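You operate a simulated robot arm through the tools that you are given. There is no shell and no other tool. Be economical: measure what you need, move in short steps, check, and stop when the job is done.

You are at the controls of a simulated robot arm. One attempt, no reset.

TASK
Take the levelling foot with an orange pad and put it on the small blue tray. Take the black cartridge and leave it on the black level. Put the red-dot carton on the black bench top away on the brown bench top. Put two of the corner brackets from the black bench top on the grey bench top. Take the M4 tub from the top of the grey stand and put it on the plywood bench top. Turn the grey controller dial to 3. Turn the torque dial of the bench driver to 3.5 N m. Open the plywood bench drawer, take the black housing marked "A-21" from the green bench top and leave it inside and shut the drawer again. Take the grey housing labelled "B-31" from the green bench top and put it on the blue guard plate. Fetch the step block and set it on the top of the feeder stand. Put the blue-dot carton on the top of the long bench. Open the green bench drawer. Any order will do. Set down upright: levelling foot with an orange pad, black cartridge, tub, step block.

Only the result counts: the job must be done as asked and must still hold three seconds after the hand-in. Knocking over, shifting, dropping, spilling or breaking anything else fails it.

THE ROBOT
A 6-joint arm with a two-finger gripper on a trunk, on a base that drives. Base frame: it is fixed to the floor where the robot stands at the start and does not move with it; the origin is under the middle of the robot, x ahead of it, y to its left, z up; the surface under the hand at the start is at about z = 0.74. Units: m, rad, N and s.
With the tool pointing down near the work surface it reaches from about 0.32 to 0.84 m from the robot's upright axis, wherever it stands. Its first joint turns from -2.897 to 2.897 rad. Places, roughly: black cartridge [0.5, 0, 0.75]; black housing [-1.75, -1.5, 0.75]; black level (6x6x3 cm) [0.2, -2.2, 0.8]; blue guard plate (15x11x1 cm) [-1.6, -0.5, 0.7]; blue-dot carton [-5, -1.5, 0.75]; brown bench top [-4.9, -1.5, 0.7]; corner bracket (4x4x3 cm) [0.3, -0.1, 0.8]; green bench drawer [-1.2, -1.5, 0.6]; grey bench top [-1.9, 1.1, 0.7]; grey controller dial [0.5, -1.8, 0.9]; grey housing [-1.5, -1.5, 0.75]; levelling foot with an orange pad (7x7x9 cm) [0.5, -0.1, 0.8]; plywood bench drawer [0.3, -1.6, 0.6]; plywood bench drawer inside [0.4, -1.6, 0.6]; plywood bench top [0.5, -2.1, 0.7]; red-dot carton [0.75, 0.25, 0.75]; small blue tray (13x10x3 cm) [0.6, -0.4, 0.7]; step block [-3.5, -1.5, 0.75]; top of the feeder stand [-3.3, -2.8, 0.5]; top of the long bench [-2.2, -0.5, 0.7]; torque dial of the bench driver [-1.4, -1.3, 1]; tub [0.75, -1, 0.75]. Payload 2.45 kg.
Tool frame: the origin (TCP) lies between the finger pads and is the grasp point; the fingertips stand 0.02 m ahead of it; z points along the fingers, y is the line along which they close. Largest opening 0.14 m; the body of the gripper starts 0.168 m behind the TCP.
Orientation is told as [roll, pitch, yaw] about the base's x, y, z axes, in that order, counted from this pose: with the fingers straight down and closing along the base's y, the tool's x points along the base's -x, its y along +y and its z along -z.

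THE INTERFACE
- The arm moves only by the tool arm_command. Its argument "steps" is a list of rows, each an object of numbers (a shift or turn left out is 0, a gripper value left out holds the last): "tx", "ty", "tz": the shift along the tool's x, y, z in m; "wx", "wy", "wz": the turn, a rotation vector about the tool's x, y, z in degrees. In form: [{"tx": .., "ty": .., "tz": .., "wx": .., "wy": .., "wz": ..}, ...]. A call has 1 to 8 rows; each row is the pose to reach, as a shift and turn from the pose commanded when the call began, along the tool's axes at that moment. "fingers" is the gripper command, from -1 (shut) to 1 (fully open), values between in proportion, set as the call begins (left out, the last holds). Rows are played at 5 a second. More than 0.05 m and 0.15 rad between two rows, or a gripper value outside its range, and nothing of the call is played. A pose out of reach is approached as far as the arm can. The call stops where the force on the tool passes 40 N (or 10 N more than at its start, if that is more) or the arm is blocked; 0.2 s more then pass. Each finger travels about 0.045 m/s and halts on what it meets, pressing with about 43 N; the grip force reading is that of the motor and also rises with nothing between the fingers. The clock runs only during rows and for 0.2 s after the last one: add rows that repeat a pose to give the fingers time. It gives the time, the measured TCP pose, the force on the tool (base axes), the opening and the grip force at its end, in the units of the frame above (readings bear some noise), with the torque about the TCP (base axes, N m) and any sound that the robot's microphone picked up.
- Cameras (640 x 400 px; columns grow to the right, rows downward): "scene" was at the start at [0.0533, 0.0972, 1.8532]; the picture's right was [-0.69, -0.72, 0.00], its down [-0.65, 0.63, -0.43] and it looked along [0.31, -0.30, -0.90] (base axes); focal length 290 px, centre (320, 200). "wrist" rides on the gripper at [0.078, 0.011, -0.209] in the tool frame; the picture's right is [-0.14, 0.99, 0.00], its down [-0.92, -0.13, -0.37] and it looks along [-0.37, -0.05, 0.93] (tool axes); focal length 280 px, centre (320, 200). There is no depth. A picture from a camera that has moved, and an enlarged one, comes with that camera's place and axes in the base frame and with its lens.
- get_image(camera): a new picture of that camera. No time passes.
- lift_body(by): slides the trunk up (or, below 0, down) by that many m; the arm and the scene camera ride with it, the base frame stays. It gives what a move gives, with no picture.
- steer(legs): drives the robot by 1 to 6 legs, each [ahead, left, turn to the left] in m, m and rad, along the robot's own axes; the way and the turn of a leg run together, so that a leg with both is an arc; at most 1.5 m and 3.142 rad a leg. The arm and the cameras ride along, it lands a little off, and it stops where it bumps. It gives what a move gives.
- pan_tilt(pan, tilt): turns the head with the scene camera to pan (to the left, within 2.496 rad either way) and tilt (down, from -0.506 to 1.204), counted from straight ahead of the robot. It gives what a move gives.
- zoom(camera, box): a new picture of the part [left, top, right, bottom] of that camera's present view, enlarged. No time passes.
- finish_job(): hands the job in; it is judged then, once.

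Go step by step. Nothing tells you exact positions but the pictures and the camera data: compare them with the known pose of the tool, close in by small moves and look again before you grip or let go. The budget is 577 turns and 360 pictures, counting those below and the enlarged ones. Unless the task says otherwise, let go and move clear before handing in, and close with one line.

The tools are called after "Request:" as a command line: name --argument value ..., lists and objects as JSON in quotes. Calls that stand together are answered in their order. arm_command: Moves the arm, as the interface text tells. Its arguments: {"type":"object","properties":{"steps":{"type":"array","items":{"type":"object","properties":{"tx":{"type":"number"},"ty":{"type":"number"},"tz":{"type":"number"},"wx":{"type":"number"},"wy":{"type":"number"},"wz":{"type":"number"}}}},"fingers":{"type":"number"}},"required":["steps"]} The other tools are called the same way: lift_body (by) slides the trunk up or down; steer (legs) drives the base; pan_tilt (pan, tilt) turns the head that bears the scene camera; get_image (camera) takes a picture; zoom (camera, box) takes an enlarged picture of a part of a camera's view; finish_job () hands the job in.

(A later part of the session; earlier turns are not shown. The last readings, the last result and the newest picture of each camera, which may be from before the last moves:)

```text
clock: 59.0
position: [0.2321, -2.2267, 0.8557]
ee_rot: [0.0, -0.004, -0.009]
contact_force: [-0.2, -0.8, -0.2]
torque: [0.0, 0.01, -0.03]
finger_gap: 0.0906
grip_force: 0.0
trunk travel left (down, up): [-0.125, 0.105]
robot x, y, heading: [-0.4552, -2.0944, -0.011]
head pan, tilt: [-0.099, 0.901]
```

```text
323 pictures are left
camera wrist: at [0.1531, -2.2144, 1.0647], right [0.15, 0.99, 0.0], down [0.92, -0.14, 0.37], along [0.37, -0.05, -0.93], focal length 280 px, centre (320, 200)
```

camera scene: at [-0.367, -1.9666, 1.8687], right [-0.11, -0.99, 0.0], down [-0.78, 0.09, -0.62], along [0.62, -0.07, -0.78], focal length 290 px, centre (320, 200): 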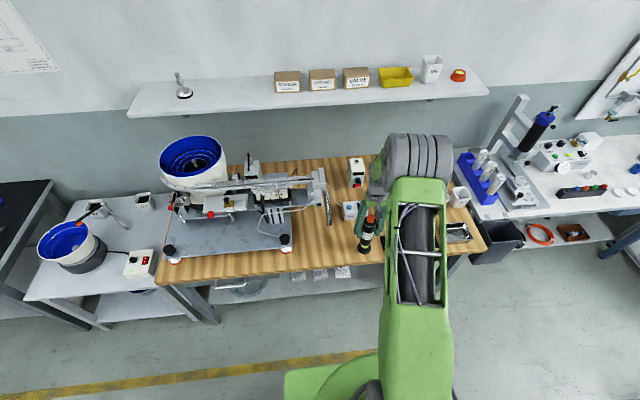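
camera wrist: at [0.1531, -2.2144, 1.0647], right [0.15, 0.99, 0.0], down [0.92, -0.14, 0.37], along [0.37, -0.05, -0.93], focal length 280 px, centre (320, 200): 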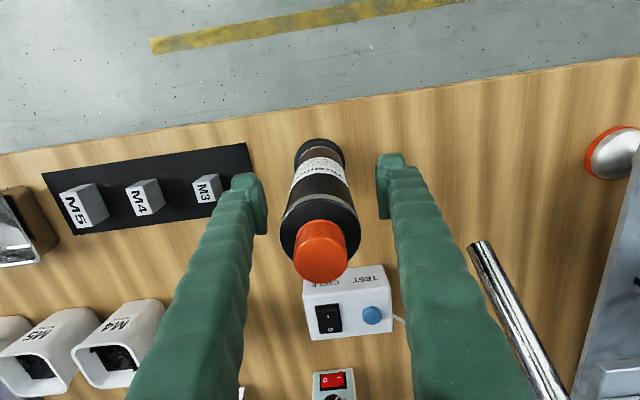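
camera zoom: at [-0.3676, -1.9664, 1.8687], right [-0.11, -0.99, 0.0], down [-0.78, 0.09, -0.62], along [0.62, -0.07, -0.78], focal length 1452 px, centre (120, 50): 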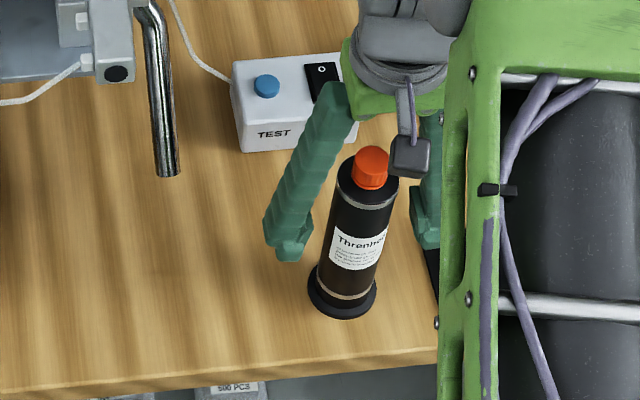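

Cartridge stands on the level. I rise clear and look at the bench for the grey controller.

Request:
arm_command --steps '[{"tz": -0.04}, {"tz": -0.08}, {"tz": -0.12}, {"tz": -0.16}, {"tz": -0.2}, {"tz": -0.22}]'

Request:
zoom --camera "scene" --box '[150, 120, 340, 280]'

Request:
zoom --camera "scene" --box '[290, 140, 390, 240]'

Request:
get_image --camera "wrist"

```text
clock: 60.4
position: [0.2305, -2.2256, 1.0773]
ee_rot: [-0.001, -0.005, -0.009]
contact_force: [-0.1, 0.1, 0.0]
torque: [0.0, 0.0, -0.01]
finger_gap: 0.091
grip_force: 0.1
trunk travel left (down, up): [-0.125, 0.105]
robot x, y, heading: [-0.4527, -2.0978, -0.007]
head pan, tilt: [-0.099, 0.901]
```

```text
2.50 times, centred on (245, 200) of scene
camera zoom: at [-0.3679, -1.9664, 1.8687], right [-0.11, -0.99, 0.0], down [-0.78, 0.09, -0.62], along [0.62, -0.07, -0.78], focal length 726 px, centre (508, 200)
```

zoom: 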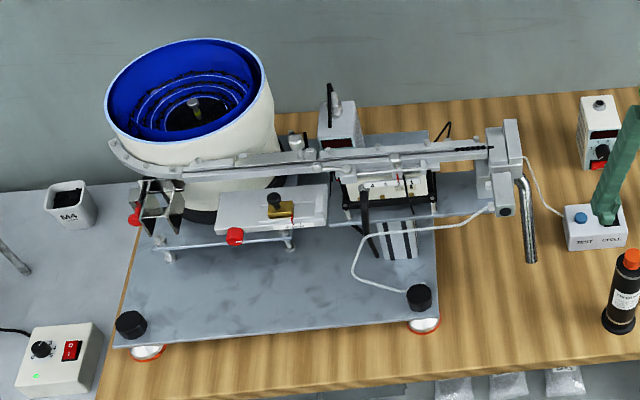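

```text
4.00 times, centred on (340, 190) of scene
camera zoom: at [-0.3679, -1.9664, 1.8687], right [-0.11, -0.99, 0.0], down [-0.78, 0.09, -0.62], along [0.62, -0.07, -0.78], focal length 1162 px, centre (240, 240)
```

zoom: 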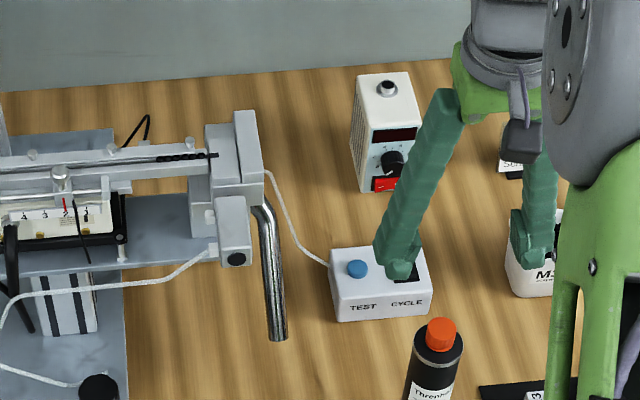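

```text
320 pictures are left
camera wrist: at [0.1521, -2.2136, 1.2858], right [0.15, 0.99, 0.0], down [0.92, -0.14, 0.37], along [0.37, -0.05, -0.93], focal length 280 px, centre (320, 200)
```

wrist: 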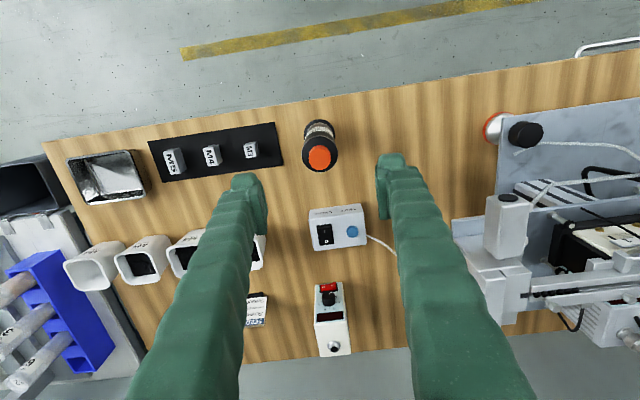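

A grey box with a red display stands behind the feeder rail near [0.55, -1.78]; its dial is hidden from here. I move the hand over for a wrist view.

Request:
arm_command --steps '[{"ty": 0.05, "tz": -0.03}, {"ty": 0.1, "tz": -0.06}, {"ty": 0.15, "tz": -0.06}, {"ty": 0.2, "tz": -0.06}, {"ty": 0.25, "tz": -0.06}, {"ty": 0.3, "tz": -0.06}, {"ty": 0.35, "tz": -0.06}, {"ty": 0.4, "tz": -0.06}]'

Request:
get_image --camera "wrist"

Request:
get_image --camera "scene"

```text
refused: row 1 steps farther than a row can; nothing moved
```

```text
319 pictures are left
camera wrist: at [0.1521, -2.2136, 1.2858], right [0.15, 0.99, 0.0], down [0.92, -0.14, 0.37], along [0.37, -0.05, -0.93], focal length 280 px, centre (320, 200)
```

wrist: 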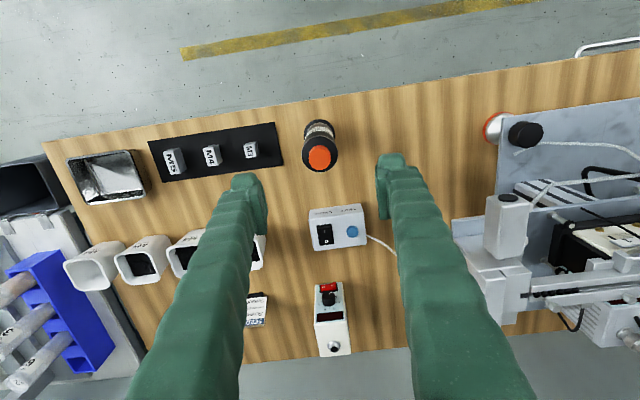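

```text
318 pictures are left
camera scene: at [-0.3679, -1.9664, 1.8687], right [-0.11, -0.99, 0.0], down [-0.78, 0.09, -0.62], along [0.62, -0.07, -0.78], focal length 290 px, centre (320, 200)
```

scene: 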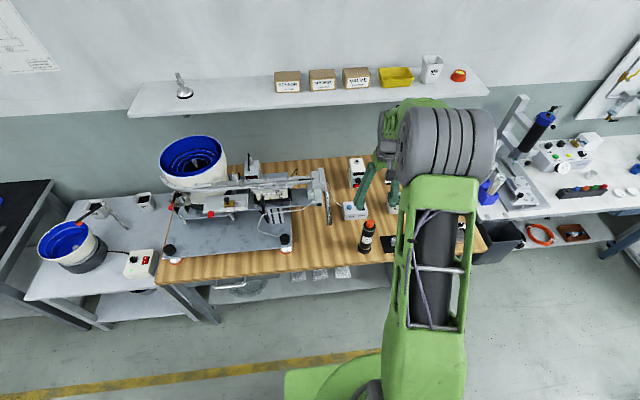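

A step was too long; I repeat in shorter rows.

Request:
arm_command --steps '[{"ty": 0.03, "tz": -0.03}, {"ty": 0.07, "tz": -0.05}, {"ty": 0.118, "tz": -0.05}, {"ty": 0.166, "tz": -0.05}, {"ty": 0.214, "tz": -0.05}, {"ty": 0.262, "tz": -0.05}, {"ty": 0.31, "tz": -0.05}, {"ty": 0.358, "tz": -0.05}]'

Request:
get_image --camera "wrist"

Request:
pan_tilt --pan 0.1 --tilt 0.8

Request:
zoom --camera "scene" --box '[140, 100, 400, 260]'

```text
clock: 62.2
position: [0.2325, -1.8674, 1.1249]
ee_rot: [-0.002, -0.005, -0.008]
contact_force: [-0.3, -0.9, 0.6]
torque: [-0.01, -0.02, 0.02]
finger_gap: 0.091
grip_force: 0.1
trunk travel left (down, up): [-0.125, 0.105]
robot x, y, heading: [-0.4501, -2.0947, -0.013]
head pan, tilt: [-0.099, 0.901]
```

```text
317 pictures are left
camera wrist: at [0.1549, -1.8554, 1.3342], right [0.15, 0.99, 0.0], down [0.92, -0.14, 0.37], along [0.37, -0.06, -0.93], focal length 280 px, centre (320, 200)
```

wrist: 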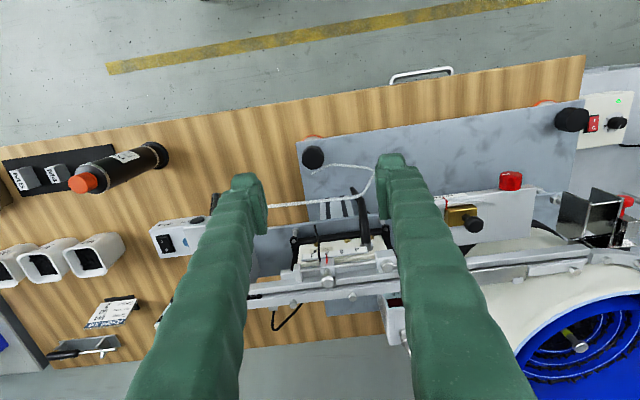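

```text
clock: 62.9
position: [0.2337, -1.8685, 1.1258]
ee_rot: [-0.003, -0.004, -0.01]
contact_force: [0.6, 0.2, 0.5]
torque: [0.01, -0.02, 0.01]
finger_gap: 0.0909
grip_force: 0.1
trunk travel left (down, up): [-0.125, 0.105]
robot x, y, heading: [-0.4552, -2.0994, -0.007]
head pan, tilt: [0.099, 0.799]
```

```text
2.46 times, centred on (270, 180) of scene
camera zoom: at [-0.3622, -1.9508, 1.8766], right [0.09, -1.0, 0.0], down [-0.71, -0.06, -0.7], along [0.69, 0.06, -0.72], focal length 715 px, centre (443, 249)
```

zoom: 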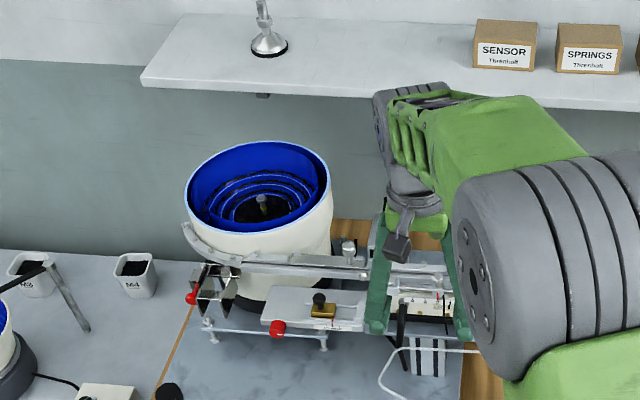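

The grey box is hidden behind the right finger; I open fully and shift a bit further.

Request:
arm_command --steps '[{"ty": 0.03, "tz": -0.03}, {"ty": 0.07, "tz": -0.05}, {"ty": 0.11, "tz": -0.05}, {"ty": 0.11, "tz": -0.05}, {"ty": 0.11, "tz": -0.05}]' --fingers 1

Request:
get_image --camera "wrist"

Request:
zoom --camera "wrist" --box '[240, 200, 440, 350]'

```text
clock: 64.1
position: [0.2353, -1.7576, 1.1751]
ee_rot: [0.0, -0.003, -0.008]
contact_force: [0.4, -0.4, -0.6]
torque: [-0.01, 0.02, 0.01]
finger_gap: 0.14
grip_force: 0.1
trunk travel left (down, up): [-0.125, 0.105]
robot x, y, heading: [-0.4529, -2.0949, -0.008]
head pan, tilt: [0.099, 0.799]
```

```text
315 pictures are left
camera wrist: at [0.1567, -1.7454, 1.3847], right [0.15, 0.99, 0.0], down [0.92, -0.14, 0.37], along [0.37, -0.05, -0.93], focal length 280 px, centre (320, 200)
```

wrist: 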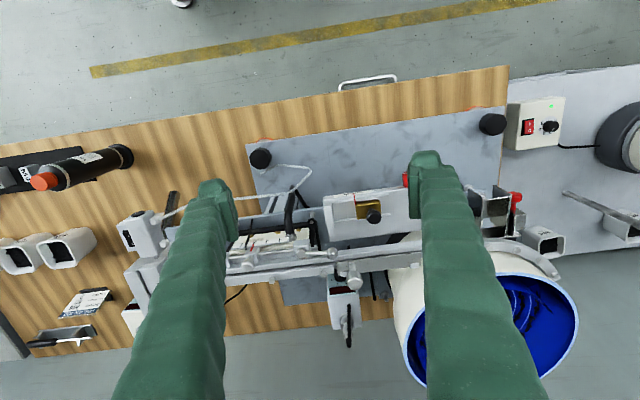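

```text
2.67 times, centred on (340, 275) of wrist
camera zoom: at [0.1567, -1.7454, 1.3847], right [0.15, 0.99, 0.0], down [0.92, -0.14, 0.37], along [0.37, -0.05, -0.93], focal length 748 px, centre (267, 0)
```

zoom: 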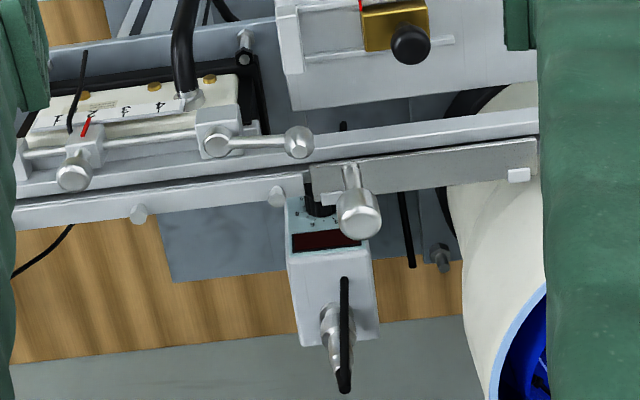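

The grey controller's dial is just under/behind the rail. I need a lower, more frontal view: retract the hand, strafe left, and pitch the wrist to look forward.

Request:
arm_command --steps '[{"tx": 0.04}, {"tx": 0.08}, {"tx": 0.12, "ty": -0.02}, {"tx": 0.14, "ty": -0.06}, {"tx": 0.14, "ty": -0.11}, {"tx": 0.14, "ty": -0.16}, {"tx": 0.14, "ty": -0.21}, {"tx": 0.14, "ty": -0.26}]' --fingers -1

Request:
steer --legs '[[0, 0.25, 0]]'

Request:
arm_command --steps '[{"wy": -8}, {"wy": -16}, {"wy": -24}, {"wy": -32}, {"wy": -40}, {"wy": -48}, {"wy": -56}, {"wy": -64}]'

Request:
get_image --camera "wrist"

Request:
get_image --camera "scene"

```text
clock: 65.9
position: [0.0926, -2.0179, 1.1739]
ee_rot: [-0.001, -0.002, -0.009]
contact_force: [-0.3, -0.5, -0.9]
torque: [0.03, -0.02, 0.01]
finger_gap: 0.0
grip_force: 16.3
trunk travel left (down, up): [-0.125, 0.105]
robot x, y, heading: [-0.4518, -2.0951, -0.008]
head pan, tilt: [0.099, 0.799]
```

```text
clock: 68.7
position: [0.0959, -1.7671, 1.1733]
ee_rot: [-0.001, -0.004, -0.011]
contact_force: [0.0, -0.6, 0.0]
torque: [0.0, 0.0, -0.04]
finger_gap: 0.0
grip_force: 29.9
trunk travel left (down, up): [-0.125, 0.105]
robot x, y, heading: [-0.4537, -1.8443, -0.016]
head pan, tilt: [0.099, 0.799]
```

```text
clock: 70.5
position: [0.1816, -1.7158, 1.1685]
ee_rot: [-0.056, -1.107, 0.033]
contact_force: [0.5, 1.6, -1.1]
torque: [-0.11, -0.01, -0.23]
finger_gap: 0.0002
grip_force: 29.1
out of reach, approached as far as the arm can: row 5, 6, 7, 8
trunk travel left (down, up): [-0.125, 0.105]
robot x, y, heading: [-0.4509, -1.8485, -0.013]
head pan, tilt: [0.099, 0.799]
```

```text
313 pictures are left
camera wrist: at [-0.0402, -1.6996, 1.1921], right [0.08, 0.99, 0.1], down [0.08, -0.1, 0.99], along [0.99, -0.07, -0.09], focal length 280 px, centre (320, 200)
```

wrist: 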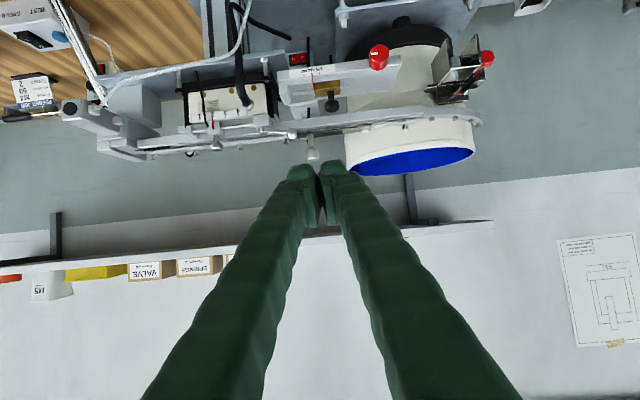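

```text
312 pictures are left
camera scene: at [-0.3585, -1.6961, 1.8761], right [0.09, -1.0, 0.0], down [-0.71, -0.07, -0.7], along [0.69, 0.06, -0.72], focal length 290 px, centre (320, 200)
```

scene: 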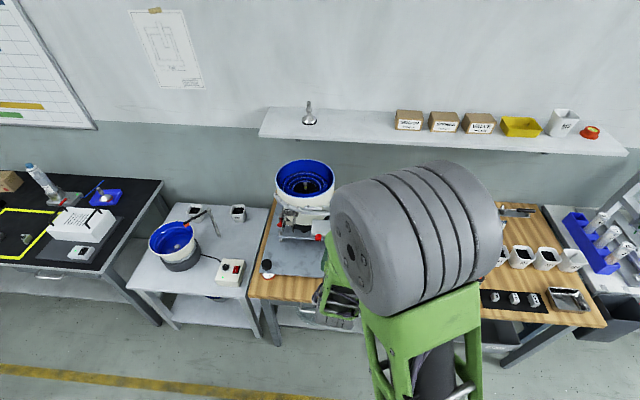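

The wrist now looks forward (image upside-down), and I can see a red display beyond the rail. Zoom in.

Request:
zoom --camera "wrist" --box '[180, 0, 420, 170]'

Request:
zoom --camera "wrist" --box '[260, 30, 350, 110]'

```text
2.35 times, centred on (300, 85) of wrist
camera zoom: at [-0.0402, -1.6996, 1.1921], right [0.08, 0.99, 0.1], down [0.08, -0.1, 0.99], along [0.99, -0.07, -0.09], focal length 660 px, centre (367, 471)
```

zoom: 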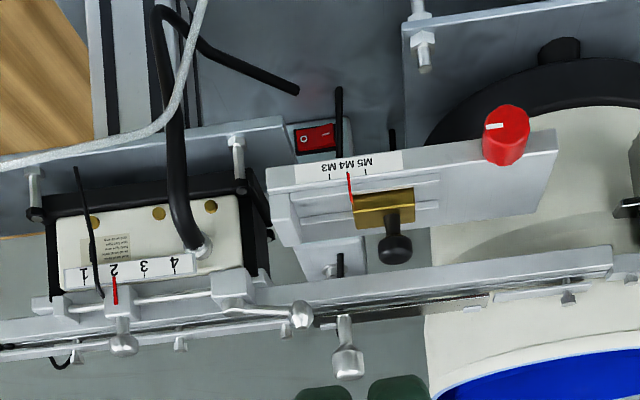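

```text
5.00 times, centred on (305, 70) of wrist
camera zoom: at [-0.0402, -1.6996, 1.1921], right [0.08, 0.99, 0.1], down [0.08, -0.1, 0.99], along [0.99, -0.07, -0.09], focal length 1402 px, centre (395, 850)
```

zoom: 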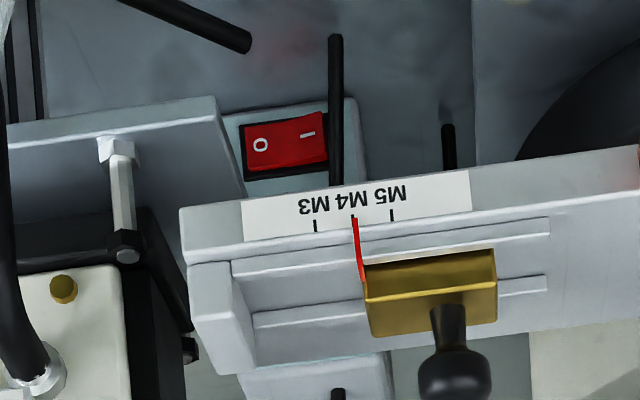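

The rail and slider block sit in front at x≈0.40, z≈1.0, and the dial is behind at about [0.53, -1.757, 0.88]. I'll look down from above between rail and box: unpitch, drive 0.15 ahead, and raise.

Request:
arm_command --steps '[{"wy": 8}, {"wy": 16}, {"wy": 24}, {"wy": 32}, {"wy": 40}, {"wy": 48}, {"wy": 56}, {"wy": 63}]'

Request:
arm_command --steps '[{"tz": -0.04}, {"tz": -0.08}, {"tz": -0.12}, {"tz": -0.16}]'

Request:
steer --legs '[[0.15, 0, 0]]'

Request:
get_image --camera "wrist"

```text
clock: 72.3
position: [0.1814, -1.718, 1.1691]
ee_rot: [0.0, -0.019, -0.01]
contact_force: [-0.3, 0.2, 0.2]
torque: [-0.04, 0.0, 0.02]
finger_gap: 0.0
grip_force: 29.3
out of reach, approached as far as the arm can: row 4
trunk travel left (down, up): [-0.125, 0.105]
robot x, y, heading: [-0.4488, -1.8477, -0.013]
head pan, tilt: [0.099, 0.799]
```

```text
clock: 73.3
position: [0.1783, -1.7191, 1.3311]
ee_rot: [0.001, -0.022, -0.011]
contact_force: [0.1, -0.8, 0.4]
torque: [0.0, -0.04, -0.03]
finger_gap: 0.0001
grip_force: 29.4
trunk travel left (down, up): [-0.125, 0.105]
robot x, y, heading: [-0.4528, -1.8451, -0.012]
head pan, tilt: [0.099, 0.799]
```

```text
clock: 74.7
position: [0.3289, -1.7205, 1.3302]
ee_rot: [-0.001, -0.019, -0.009]
contact_force: [-0.2, 0.2, -0.8]
torque: [-0.03, 0.04, 0.0]
finger_gap: 0.0
grip_force: 29.4
trunk travel left (down, up): [-0.125, 0.105]
robot x, y, heading: [-0.3015, -1.8463, -0.004]
head pan, tilt: [0.099, 0.799]
```

```text
309 pictures are left
camera wrist: at [0.2463, -1.7077, 1.5382], right [0.15, 0.99, 0.0], down [0.91, -0.14, 0.39], along [0.38, -0.06, -0.92], focal length 280 px, centre (320, 200)
```

wrist: 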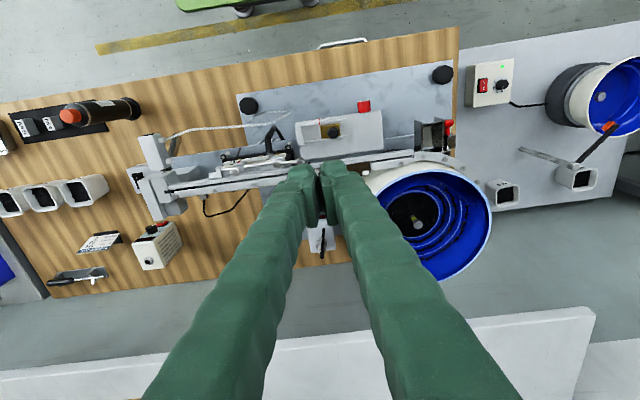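

Need the box clear of the fingers: shift hand forward 0.1 and toward -y 0.12.

Request:
arm_command --steps '[{"tx": -0.03, "ty": -0.03}, {"tx": -0.06, "ty": -0.06}, {"tx": -0.09, "ty": -0.09}, {"tx": -0.11, "ty": -0.12}, {"tx": -0.11, "ty": -0.12}]'

Request:
get_image --camera "wrist"

```text
clock: 75.9
position: [0.4355, -1.8429, 1.3329]
ee_rot: [-0.001, -0.021, -0.009]
contact_force: [-0.2, 0.2, 0.5]
torque: [-0.02, -0.02, -0.04]
finger_gap: 0.0001
grip_force: 29.3
trunk travel left (down, up): [-0.125, 0.105]
robot x, y, heading: [-0.3024, -1.8497, -0.009]
head pan, tilt: [0.099, 0.799]
```

```text
308 pictures are left
camera wrist: at [0.3536, -1.8288, 1.5412], right [0.15, 0.99, 0.0], down [0.91, -0.14, 0.39], along [0.38, -0.06, -0.92], focal length 280 px, centre (320, 200)
```

wrist: 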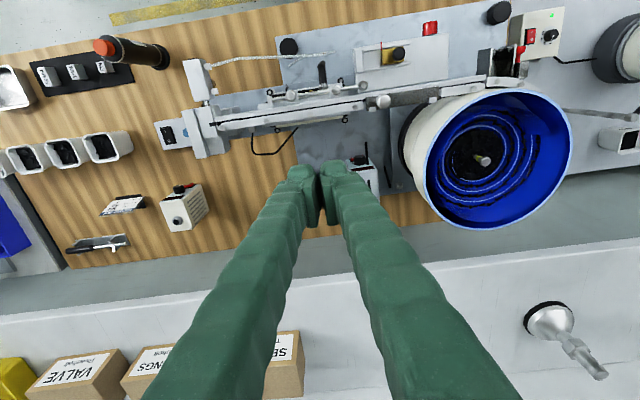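

Request:
zoom --camera "wrist" --box '[300, 100, 440, 220]'

Request:
zoom --camera "wrist" --box '[140, 160, 240, 240]'

```text
3.33 times, centred on (370, 160) of wrist
camera zoom: at [0.3536, -1.8288, 1.5412], right [0.15, 0.99, 0.0], down [0.91, -0.14, 0.39], along [0.38, -0.06, -0.92], focal length 935 px, centre (153, 333)
```

zoom: 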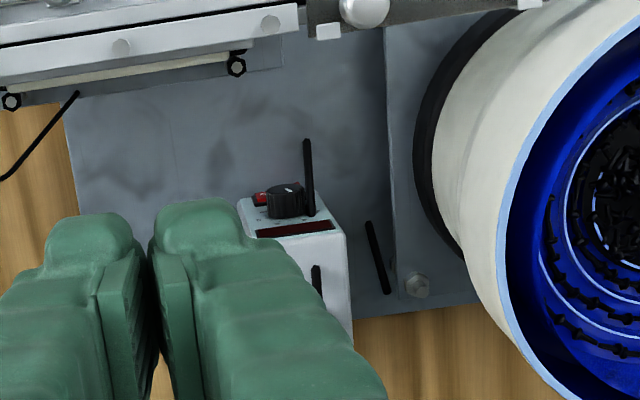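

```text
5.00 times, centred on (190, 200) of wrist
camera zoom: at [0.3536, -1.8288, 1.5412], right [0.15, 0.99, 0.0], down [0.91, -0.14, 0.39], along [0.38, -0.06, -0.92], focal length 1402 px, centre (970, 200)
```

zoom: 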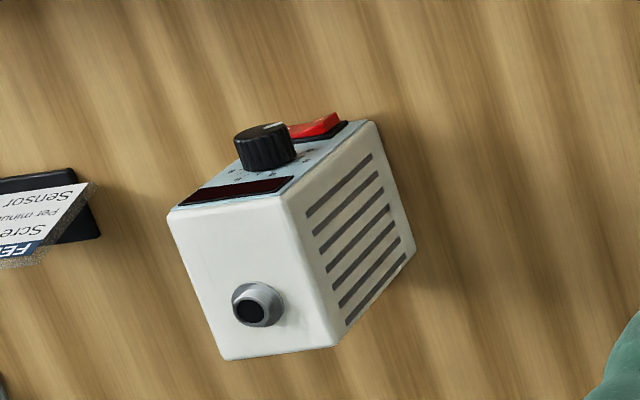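

The dial sits next to some thin black rods, and its scale is on an upward-sloping face. I lower to get a closer look.

Request:
arm_command --steps '[{"ty": -0.02, "tz": 0.04}, {"ty": -0.03, "tz": 0.08}, {"ty": -0.04, "tz": 0.12}, {"ty": -0.04, "tz": 0.14, "tx": 0.0}, {"ty": -0.04, "tz": 0.14}]'

Request:
get_image --camera "wrist"

Request:
zoom --camera "wrist" --box '[340, 90, 480, 210]'

```text
clock: 77.1
position: [0.4385, -1.8813, 1.1939]
ee_rot: [-0.004, -0.021, -0.01]
contact_force: [-0.3, -0.5, -0.2]
torque: [0.03, 0.04, 0.0]
finger_gap: 0.0
grip_force: 29.4
trunk travel left (down, up): [-0.125, 0.105]
robot x, y, heading: [-0.3021, -1.8522, -0.014]
head pan, tilt: [0.099, 0.799]
```

```text
305 pictures are left
camera wrist: at [0.3563, -1.8692, 1.4016], right [0.15, 0.99, 0.0], down [0.91, -0.14, 0.39], along [0.38, -0.06, -0.92], focal length 280 px, centre (320, 200)
```

wrist: 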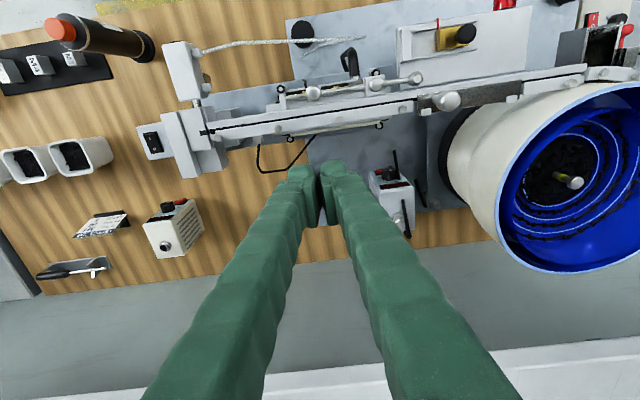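

```text
3.33 times, centred on (410, 150) of wrist
camera zoom: at [0.3563, -1.8692, 1.4016], right [0.15, 0.99, 0.0], down [0.91, -0.14, 0.39], along [0.38, -0.06, -0.92], focal length 935 px, centre (20, 367)
```

zoom: 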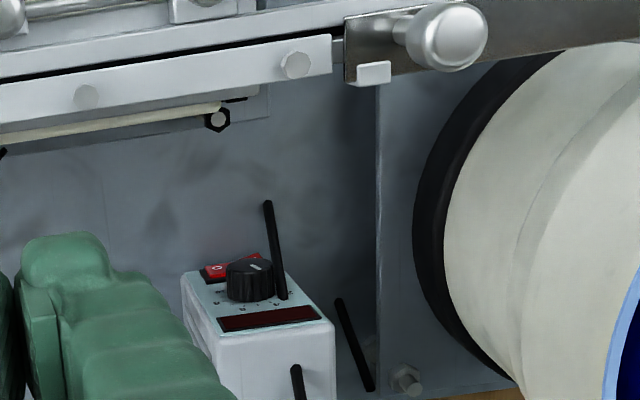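

Dial cap is at about [0.545, -1.757, 0.857] with its axis roughly along -x on a near-vertical face. I open the fingers and look from TCP [0.30, -1.757, 1.18] to read the scale.

Request:
arm_command --steps '[{"tx": 0.03, "ty": 0.02}, {"tx": 0.07, "ty": 0.04}, {"tx": 0.11, "ty": 0.06}, {"tx": 0.14, "ty": 0.09}, {"tx": 0.14, "ty": 0.12}, {"tx": 0.14, "ty": 0.12}, {"tx": 0.14, "ty": 0.12}]' --fingers 1

Request:
zoom --camera "wrist" --box '[280, 200, 380, 290]'

```text
clock: 78.7
position: [0.2994, -1.7598, 1.1915]
ee_rot: [-0.003, -0.022, -0.011]
contact_force: [0.0, -0.4, 0.0]
torque: [0.0, 0.03, -0.02]
finger_gap: 0.1399
grip_force: 0.1
trunk travel left (down, up): [-0.125, 0.105]
robot x, y, heading: [-0.2995, -1.8504, -0.015]
head pan, tilt: [0.099, 0.799]
```

```text
4.44 times, centred on (330, 245) of wrist
camera zoom: at [0.218, -1.7476, 1.3978], right [0.15, 0.99, 0.0], down [0.91, -0.14, 0.39], along [0.38, -0.06, -0.92], focal length 1246 px, centre (276, 0)
```

zoom: 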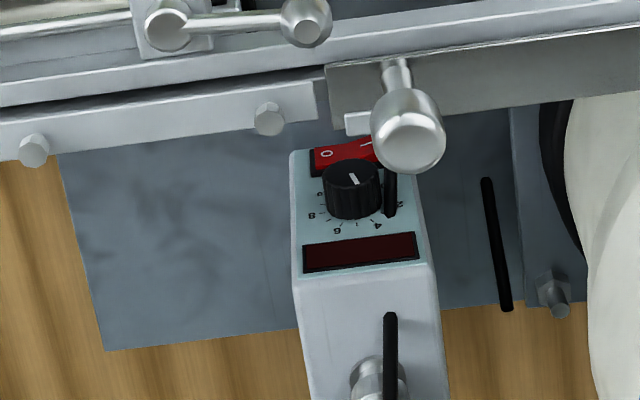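

The dial runs 0–10, with a pointer line on the cap. Tighter zoom.

Request:
zoom --camera "wrist" --box '[325, 230, 375, 265]'

```text
11.43 times, centred on (350, 248) of wrist
camera zoom: at [0.218, -1.7476, 1.3978], right [0.15, 0.99, 0.0], down [0.91, -0.14, 0.39], along [0.38, -0.06, -0.92], focal length 3204 px, centre (-23, -343)
```

zoom: 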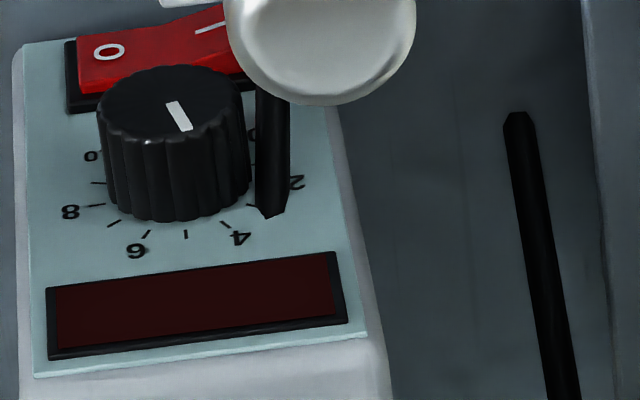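

Pointer reads about 4.5; I need 3, i.e. counter-clockwise seen from the front by about 42°. A cable right beside the dial leaves no room for a finger there, so I'll press closed fingertips on top of the knob and slide toward +y. First yaw the hand 90° so camera and body clear the rail.

Request:
arm_command --steps '[{"tz": -0.03, "wz": -8}, {"tz": -0.06, "wz": -16}, {"tz": -0.06, "wz": -24}, {"tz": -0.06, "wz": -32}, {"tz": -0.06, "wz": -40}, {"tz": -0.06, "wz": -48}, {"tz": -0.06, "wz": -56}, {"tz": -0.06, "wz": -64}]' --fingers -1

Request:
arm_command --steps '[{"wz": -8}, {"wz": -16}, {"wz": -24}, {"wz": -26}, {"wz": -26}]'

Request:
steer --legs '[[0.1, 0, 0]]'

Request:
get_image --camera "wrist"

```text
clock: 80.5
position: [0.2989, -1.7601, 1.2511]
ee_rot: [-0.019, -0.008, 1.108]
contact_force: [0.4, -0.1, -0.2]
torque: [-0.01, 0.0, 0.01]
finger_gap: 0.0
grip_force: 16.2
trunk travel left (down, up): [-0.125, 0.105]
robot x, y, heading: [-0.3022, -1.8483, -0.012]
head pan, tilt: [0.099, 0.799]
```

```text
clock: 81.7
position: [0.2988, -1.7602, 1.2505]
ee_rot: [-0.021, 0.001, 1.56]
contact_force: [-0.4, -1.0, 0.1]
torque: [0.0, 0.0, 0.03]
finger_gap: 0.0
grip_force: 29.9
trunk travel left (down, up): [-0.125, 0.105]
robot x, y, heading: [-0.2969, -1.8479, -0.007]
head pan, tilt: [0.099, 0.799]
```

```text
clock: 82.9
position: [0.4004, -1.7614, 1.2488]
ee_rot: [-0.018, 0.002, 1.56]
contact_force: [0.8, -0.5, -0.2]
torque: [0.0, 0.09, -0.01]
finger_gap: 0.0
grip_force: 29.0
trunk travel left (down, up): [-0.125, 0.105]
robot x, y, heading: [-0.2021, -1.8487, -0.006]
head pan, tilt: [0.099, 0.799]
```

```text
301 pictures are left
camera wrist: at [0.385, -1.8382, 1.4586], right [-0.99, 0.15, -0.02], down [0.13, 0.92, 0.37], along [0.07, 0.36, -0.93], focal length 280 px, centre (320, 200)
```

wrist: 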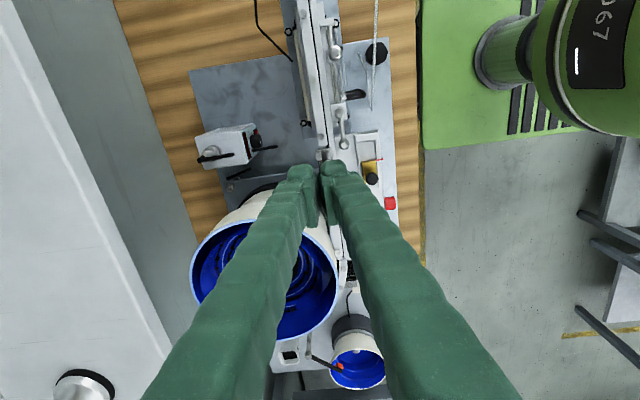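

I move over the dial at x 0.546 and look before descending.

Request:
arm_command --steps '[{"ty": -0.04}, {"ty": -0.08}, {"ty": -0.12}, {"ty": -0.146}, {"ty": -0.146, "tz": 0.04}, {"ty": -0.146, "tz": 0.08}, {"ty": -0.146, "tz": 0.1}]'

Request:
get_image --camera "wrist"

Request:
get_image --camera "scene"

```text
clock: 84.5
position: [0.5479, -1.7629, 1.1545]
ee_rot: [-0.02, 0.001, 1.561]
contact_force: [0.1, 0.6, -0.2]
torque: [-0.01, 0.01, -0.02]
finger_gap: 0.0
grip_force: 29.6
trunk travel left (down, up): [-0.125, 0.105]
robot x, y, heading: [-0.2037, -1.8509, -0.014]
head pan, tilt: [0.099, 0.799]
```

```text
300 pictures are left
camera wrist: at [0.5313, -1.8403, 1.3622], right [-0.99, 0.15, -0.02], down [0.13, 0.92, 0.37], along [0.07, 0.36, -0.93], focal length 280 px, centre (320, 200)
```

wrist: 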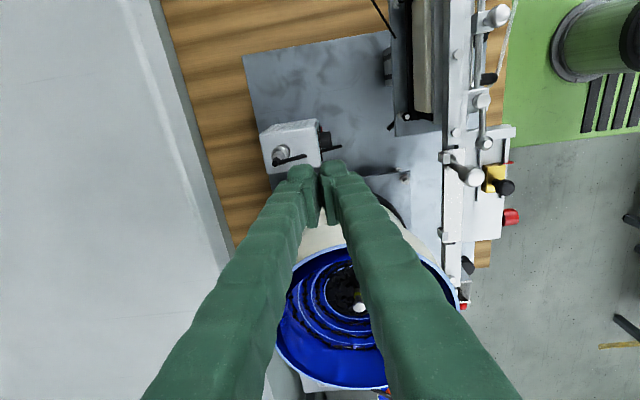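

```text
299 pictures are left
camera scene: at [-0.1095, -1.7036, 1.8766], right [0.09, -1.0, 0.0], down [-0.71, -0.06, -0.7], along [0.69, 0.06, -0.72], focal length 290 px, centre (320, 200)
```

scene: 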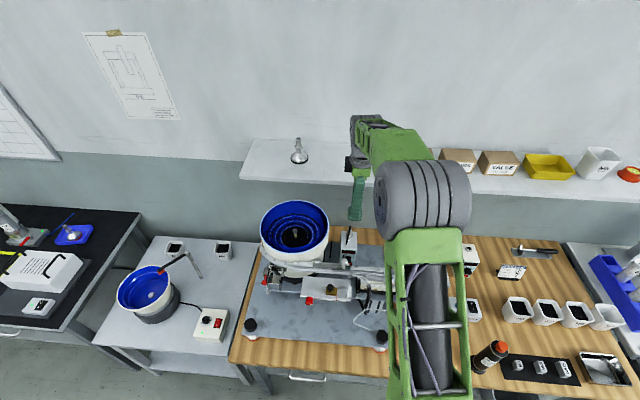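

Request:
zoom --camera "wrist" --box '[240, 100, 380, 220]'

```text
3.33 times, centred on (310, 160) of wrist
camera zoom: at [0.5313, -1.8403, 1.3622], right [-0.99, 0.15, -0.02], down [0.13, 0.92, 0.37], along [0.07, 0.36, -0.93], focal length 935 px, centre (353, 333)
```

zoom: 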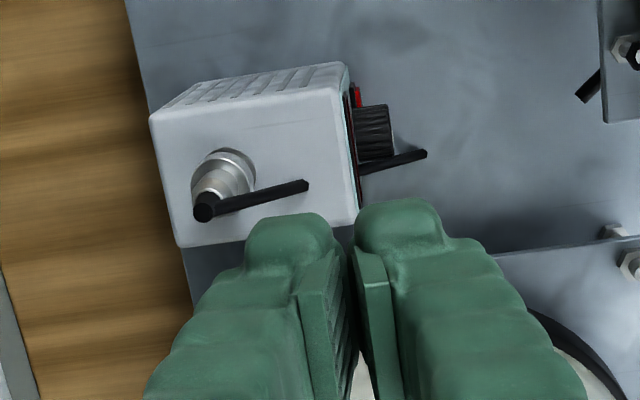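

Clear side view: the knob spans x≈0.532–0.550 with a horizontal axis at y≈-1.757. I line up at x 0.536, y -1.764 and descend to just above it.

Request:
arm_command --steps '[{"ty": 0.012, "tx": 0.001, "tz": 0.04}, {"ty": 0.012, "tx": 0.001, "tz": 0.08}, {"ty": 0.012, "tx": 0.001, "tz": 0.12}, {"ty": 0.012, "tx": 0.001, "tz": 0.16}, {"ty": 0.012, "tx": 0.001, "tz": 0.2}, {"ty": 0.012, "tx": 0.001, "tz": 0.225}, {"ty": 0.012, "tx": 0.001, "tz": 0.235}, {"ty": 0.012, "tx": 0.001, "tz": 0.235}]'

Request:
zoom --camera "wrist" --box '[250, 80, 410, 220]'

```text
clock: 85.8
position: [0.5415, -1.7624, 0.9442]
ee_rot: [-0.017, 0.001, 1.56]
contact_force: [-12.0, -1.5, 15.3]
torque: [-0.01, 0.01, 0.06]
finger_gap: 0.0001
grip_force: 28.9
trunk travel left (down, up): [-0.125, 0.105]
robot x, y, heading: [-0.2011, -1.8485, -0.013]
head pan, tilt: [0.099, 0.799]
stopped in row 6: the force on the tool passed its limit at 55 N (the readings are from after the stop); the commanded pose is now the measured one
```

```text
2.86 times, centred on (330, 150) of wrist
camera zoom: at [0.5245, -1.8407, 1.1524], right [-0.99, 0.15, -0.02], down [0.13, 0.92, 0.37], along [0.07, 0.36, -0.93], focal length 801 px, centre (291, 343)
```

zoom: 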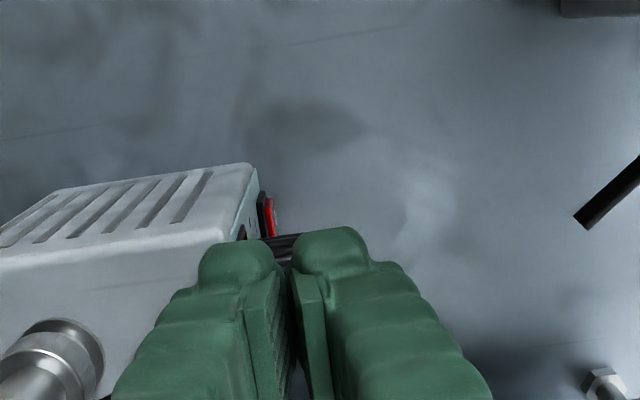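

The fingertips touched the box's top front edge (z≈0.924), so the face is further forward than thought. I rise, shift 17 mm toward -x, and look again.

Request:
arm_command --steps '[{"tz": -0.03}, {"tz": -0.05}, {"tz": -0.05, "ty": 0.018}, {"tz": -0.05, "ty": 0.018}]'

Request:
zoom --camera "wrist" --box '[250, 80, 410, 220]'

```text
clock: 86.8
position: [0.5223, -1.7637, 0.9904]
ee_rot: [-0.021, 0.001, 1.56]
contact_force: [-0.3, -0.1, 0.1]
torque: [0.01, -0.03, 0.02]
finger_gap: 0.0001
grip_force: 29.3
trunk travel left (down, up): [-0.125, 0.105]
robot x, y, heading: [-0.2008, -1.8538, -0.013]
head pan, tilt: [0.099, 0.799]
```

```text
2.86 times, centred on (330, 150) of wrist
camera zoom: at [0.5069, -1.8404, 1.2004], right [-0.99, 0.15, -0.02], down [0.13, 0.92, 0.37], along [0.07, 0.36, -0.93], focal length 801 px, centre (291, 343)
```

zoom: 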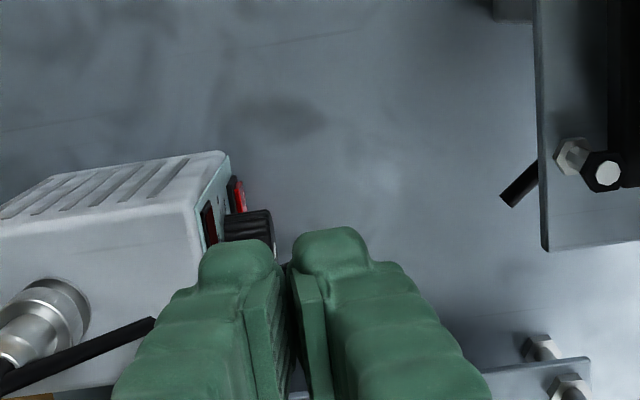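

Face is at x≈0.553 and the knob spans 0.5335–0.5535. I use TCP x 0.534 and descend carefully to touch the knob top.

Request:
arm_command --steps '[{"ty": -0.0115}, {"ty": -0.0115, "tz": 0.03}, {"ty": -0.0115, "tz": 0.06}, {"ty": -0.0115, "tz": 0.085}, {"ty": -0.0115, "tz": 0.092}, {"ty": -0.0115, "tz": 0.096}, {"ty": -0.0115, "tz": 0.099}, {"ty": -0.0115, "tz": 0.102}]'

Request:
zoom --camera "wrist" --box '[250, 80, 410, 220]'

```text
clock: 87.7
position: [0.5348, -1.7638, 0.9356]
ee_rot: [-0.02, 0.002, 1.561]
contact_force: [-7.5, 0.1, 12.5]
torque: [0.06, -0.18, 0.04]
finger_gap: 0.0
grip_force: 29.2
trunk travel left (down, up): [-0.125, 0.105]
robot x, y, heading: [-0.1995, -1.8525, -0.012]
head pan, tilt: [0.099, 0.799]
stopped in row 4: the force on the tool passed its limit at 58 N (the readings are from after the stop); the commanded pose is now the measured one
```

```text
2.86 times, centred on (330, 150) of wrist
camera zoom: at [0.5196, -1.8405, 1.145], right [-0.99, 0.15, -0.02], down [0.13, 0.92, 0.37], along [0.07, 0.36, -0.93], focal length 801 px, centre (291, 343)
```

zoom: 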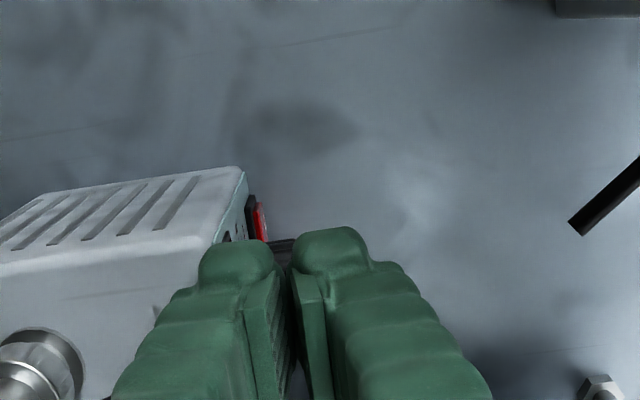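

The fingers are thicker outward than I assumed (about 21 mm). Shift to x 0.526 and descend more slowly.

Request:
arm_command --steps '[{"tz": -0.015}, {"tz": -0.015, "ty": 0.009}, {"tz": 0.005, "ty": 0.009}, {"tz": 0.02, "ty": 0.009}, {"tz": 0.03, "ty": 0.009}, {"tz": 0.035, "ty": 0.009}, {"tz": 0.038, "ty": 0.009}]'

Request:
zoom --camera "wrist" --box '[250, 80, 410, 220]'

```text
clock: 89.3
position: [0.5262, -1.7629, 0.9007]
ee_rot: [-0.025, -0.001, 1.56]
contact_force: [-14.5, -0.6, 30.3]
torque: [0.12, -0.14, 0.13]
finger_gap: 0.0
grip_force: 29.6
trunk travel left (down, up): [-0.125, 0.105]
robot x, y, heading: [-0.2023, -1.8469, -0.012]
head pan, tilt: [0.099, 0.799]
```

```text
2.86 times, centred on (330, 150) of wrist
camera zoom: at [0.5095, -1.8402, 1.1096], right [-0.99, 0.15, -0.03], down [0.13, 0.92, 0.37], along [0.08, 0.36, -0.93], focal length 801 px, centre (291, 343)
```

zoom: 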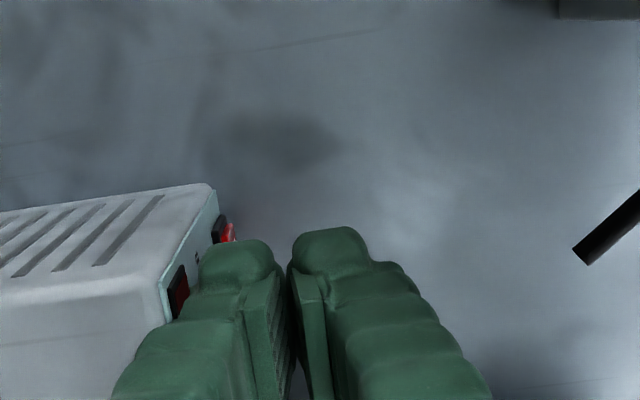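

Contact with the knob top (plus some face contact). I shift 4 mm off the face, keep light pressure and slide +y 12 mm.

Request:
arm_command --steps '[{"tz": -0.004, "ty": 0.005}, {"tz": 0.002, "ty": 0.005}, {"tz": 0.004, "ty": 0.005}]'

```text
clock: 90.0
position: [0.5279, -1.7636, 0.9001]
ee_rot: [-0.036, 0.0, 1.561]
contact_force: [-9.5, -2.0, 18.9]
torque: [0.06, -0.08, 0.05]
finger_gap: 0.0002
grip_force: 29.7
trunk travel left (down, up): [-0.125, 0.105]
robot x, y, heading: [-0.203, -1.8521, -0.009]
head pan, tilt: [0.099, 0.799]
stopped in row 3: the force on the tool passed its limit at 48 N (the readings are from after the stop); the commanded pose is now the measured one
```

Request:
arm_command --steps '[{"tx": -0.003}, {"tx": -0.006}, {"tx": -0.009}, {"tx": -0.012}]'

Request:
arm_command --steps '[{"tz": -0.02}, {"tz": -0.05}, {"tz": -0.1}]'

Request:
zoom --camera "wrist" --box '[250, 80, 410, 220]'

```text
clock: 91.0
position: [0.5268, -1.7487, 0.902]
ee_rot: [-0.035, -0.002, 1.56]
contact_force: [-12.3, -5.9, 26.7]
torque: [-0.16, -0.37, -0.46]
finger_gap: 0.0001
grip_force: 29.3
trunk travel left (down, up): [-0.125, 0.105]
robot x, y, heading: [-0.1976, -1.8498, -0.009]
head pan, tilt: [0.099, 0.799]
```

```text
clock: 91.8
position: [0.525, -1.7491, 1.0004]
ee_rot: [-0.033, 0.0, 1.561]
contact_force: [-0.5, 0.1, 0.3]
torque: [0.0, -0.06, 0.03]
finger_gap: 0.0001
grip_force: 29.5
trunk travel left (down, up): [-0.125, 0.105]
robot x, y, heading: [-0.197, -1.8492, -0.013]
head pan, tilt: [0.099, 0.799]
```

```text
2.86 times, centred on (330, 150) of wrist
camera zoom: at [0.5054, -1.8279, 1.2076], right [-0.99, 0.15, -0.03], down [0.13, 0.92, 0.37], along [0.09, 0.36, -0.93], focal length 801 px, centre (291, 343)
```

zoom: 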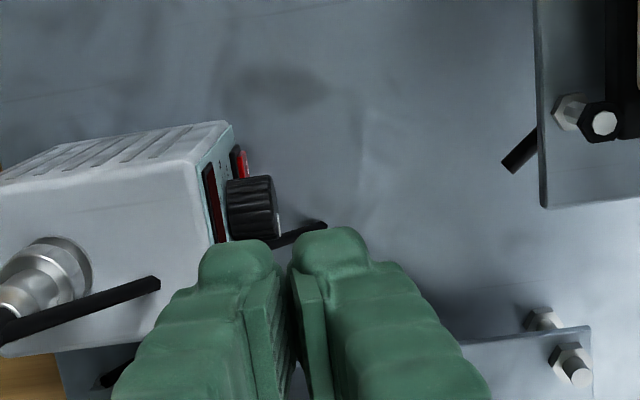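

The pointer mark moved toward +y. I raise and step back to read the dial from in front.

Request:
arm_command --steps '[{"tz": -0.045}, {"tz": -0.09}, {"tz": -0.135}, {"tz": -0.18}, {"tz": -0.19, "ty": 0.045}, {"tz": -0.19, "ty": 0.09, "tx": 0.02}, {"tz": -0.19, "ty": 0.135, "tx": 0.04}, {"tz": -0.19, "ty": 0.18, "tx": 0.06}]'

Request:
arm_command --steps '[{"ty": 0.04, "tx": 0.01}, {"ty": 0.04, "tx": 0.01}]'

Request:
get_image --camera "wrist"

```text
clock: 93.6
position: [0.3356, -1.8093, 1.1821]
ee_rot: [-0.033, -0.002, 1.56]
contact_force: [-0.1, -0.1, -0.3]
torque: [-0.01, -0.02, -0.02]
finger_gap: 0.0
grip_force: 29.5
trunk travel left (down, up): [-0.125, 0.105]
robot x, y, heading: [-0.1985, -1.8523, -0.01]
head pan, tilt: [0.099, 0.799]
```

```text
clock: 94.2
position: [0.2979, -1.8179, 1.1799]
ee_rot: [-0.032, -0.001, 1.559]
contact_force: [1.1, 0.5, -0.5]
torque: [0.01, 0.03, 0.01]
finger_gap: 0.0
grip_force: 29.2
trunk travel left (down, up): [-0.125, 0.105]
robot x, y, heading: [-0.2002, -1.8511, -0.007]
head pan, tilt: [0.099, 0.799]
```

```text
292 pictures are left
camera wrist: at [0.2798, -1.8957, 1.3887], right [-0.99, 0.15, -0.03], down [0.13, 0.92, 0.37], along [0.08, 0.36, -0.93], focal length 280 px, centre (320, 200)
```

wrist: 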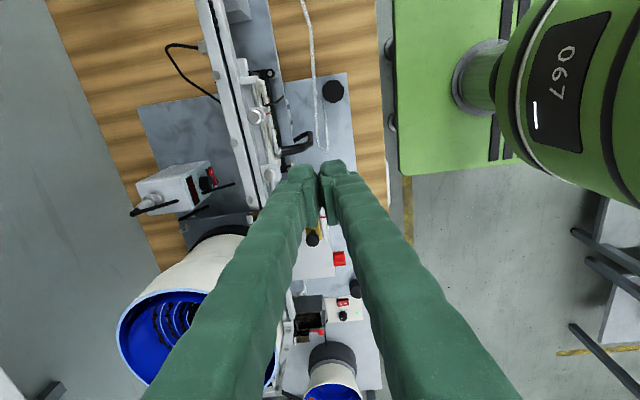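

Request:
zoom --camera "wrist" --box '[180, 155, 240, 205]'

```text
8.00 times, centred on (210, 180) of wrist
camera zoom: at [0.2798, -1.8957, 1.3887], right [-0.99, 0.15, -0.03], down [0.13, 0.92, 0.37], along [0.08, 0.36, -0.93], focal length 2243 px, centre (1200, 360)
```

zoom: 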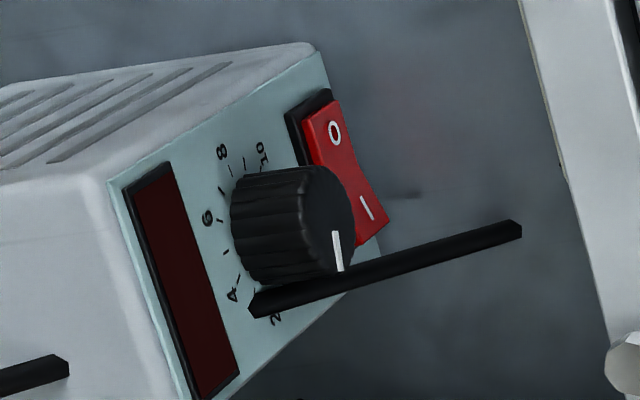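

The pointer now reads about 2.0 (rolled 69° for 14.9 mm). I need to go back one unit: a ~5.9 mm slide toward -y. Returning above the knob.

Request:
arm_command --steps '[{"ty": -0.045, "tx": -0.01}, {"ty": -0.09, "tx": -0.02}, {"ty": -0.135, "tx": -0.035}, {"ty": -0.18, "tx": -0.05}, {"ty": -0.2285, "tx": -0.06}, {"ty": -0.2285, "tx": -0.064, "tz": 0.045}, {"ty": -0.2285, "tx": -0.064, "tz": 0.09}, {"ty": -0.2285, "tx": -0.064, "tz": 0.135}]'

Request:
arm_command --steps '[{"tz": 0.045}, {"tz": 0.09}, {"tz": 0.12}, {"tz": 0.135}, {"tz": 0.139}, {"tz": 0.142}]'

```text
clock: 96.0
position: [0.5316, -1.7573, 1.0528]
ee_rot: [-0.033, 0.0, 1.561]
contact_force: [0.4, -0.8, 0.0]
torque: [0.0, 0.04, 0.06]
finger_gap: 0.0001
grip_force: 29.4
trunk travel left (down, up): [-0.125, 0.105]
robot x, y, heading: [-0.2035, -1.8485, -0.015]
head pan, tilt: [0.099, 0.799]
```

```text
clock: 96.9
position: [0.5358, -1.7578, 0.9361]
ee_rot: [-0.033, -0.001, 1.559]
contact_force: [-11.8, -2.1, 17.0]
torque: [-0.05, -0.26, 0.0]
finger_gap: 0.0001
grip_force: 28.9
trunk travel left (down, up): [-0.125, 0.105]
robot x, y, heading: [-0.1961, -1.8478, -0.01]
head pan, tilt: [0.099, 0.799]
stopped in row 4: the force on the tool passed its limit at 43 N (the readings are from after the stop); the commanded pose is now the measured one
```

The hand is tilted 0.033 rad, drifting it in x. I rise, straighten the tilt, correct x and y, and descend again.

Request:
arm_command --steps '[{"tz": -0.02}, {"tz": -0.02, "ty": 0.009, "tx": -0.004, "wx": -1.9}, {"tz": -0.02, "ty": 0.009, "tx": -0.004, "wx": -1.9}]'

Request:
arm_command --steps '[{"tz": 0.02}, {"tz": 0.035}, {"tz": 0.045}, {"tz": 0.05}, {"tz": 0.053}, {"tz": 0.056}]'

```text
clock: 97.7
position: [0.5272, -1.7538, 0.9535]
ee_rot: [-0.002, -0.001, 1.56]
contact_force: [0.3, 0.6, -0.6]
torque: [0.03, 0.0, 0.01]
finger_gap: 0.0
grip_force: 29.2
trunk travel left (down, up): [-0.125, 0.105]
robot x, y, heading: [-0.1987, -1.8556, -0.013]
head pan, tilt: [0.099, 0.799]
```

```text
clock: 99.1
position: [0.5258, -1.753, 0.9019]
ee_rot: [-0.005, -0.002, 1.561]
contact_force: [-14.8, 0.5, 29.5]
torque: [0.01, -0.28, 0.06]
finger_gap: 0.0
grip_force: 29.1
trunk travel left (down, up): [-0.125, 0.105]
robot x, y, heading: [-0.1977, -1.8507, -0.01]
head pan, tilt: [0.099, 0.799]
```

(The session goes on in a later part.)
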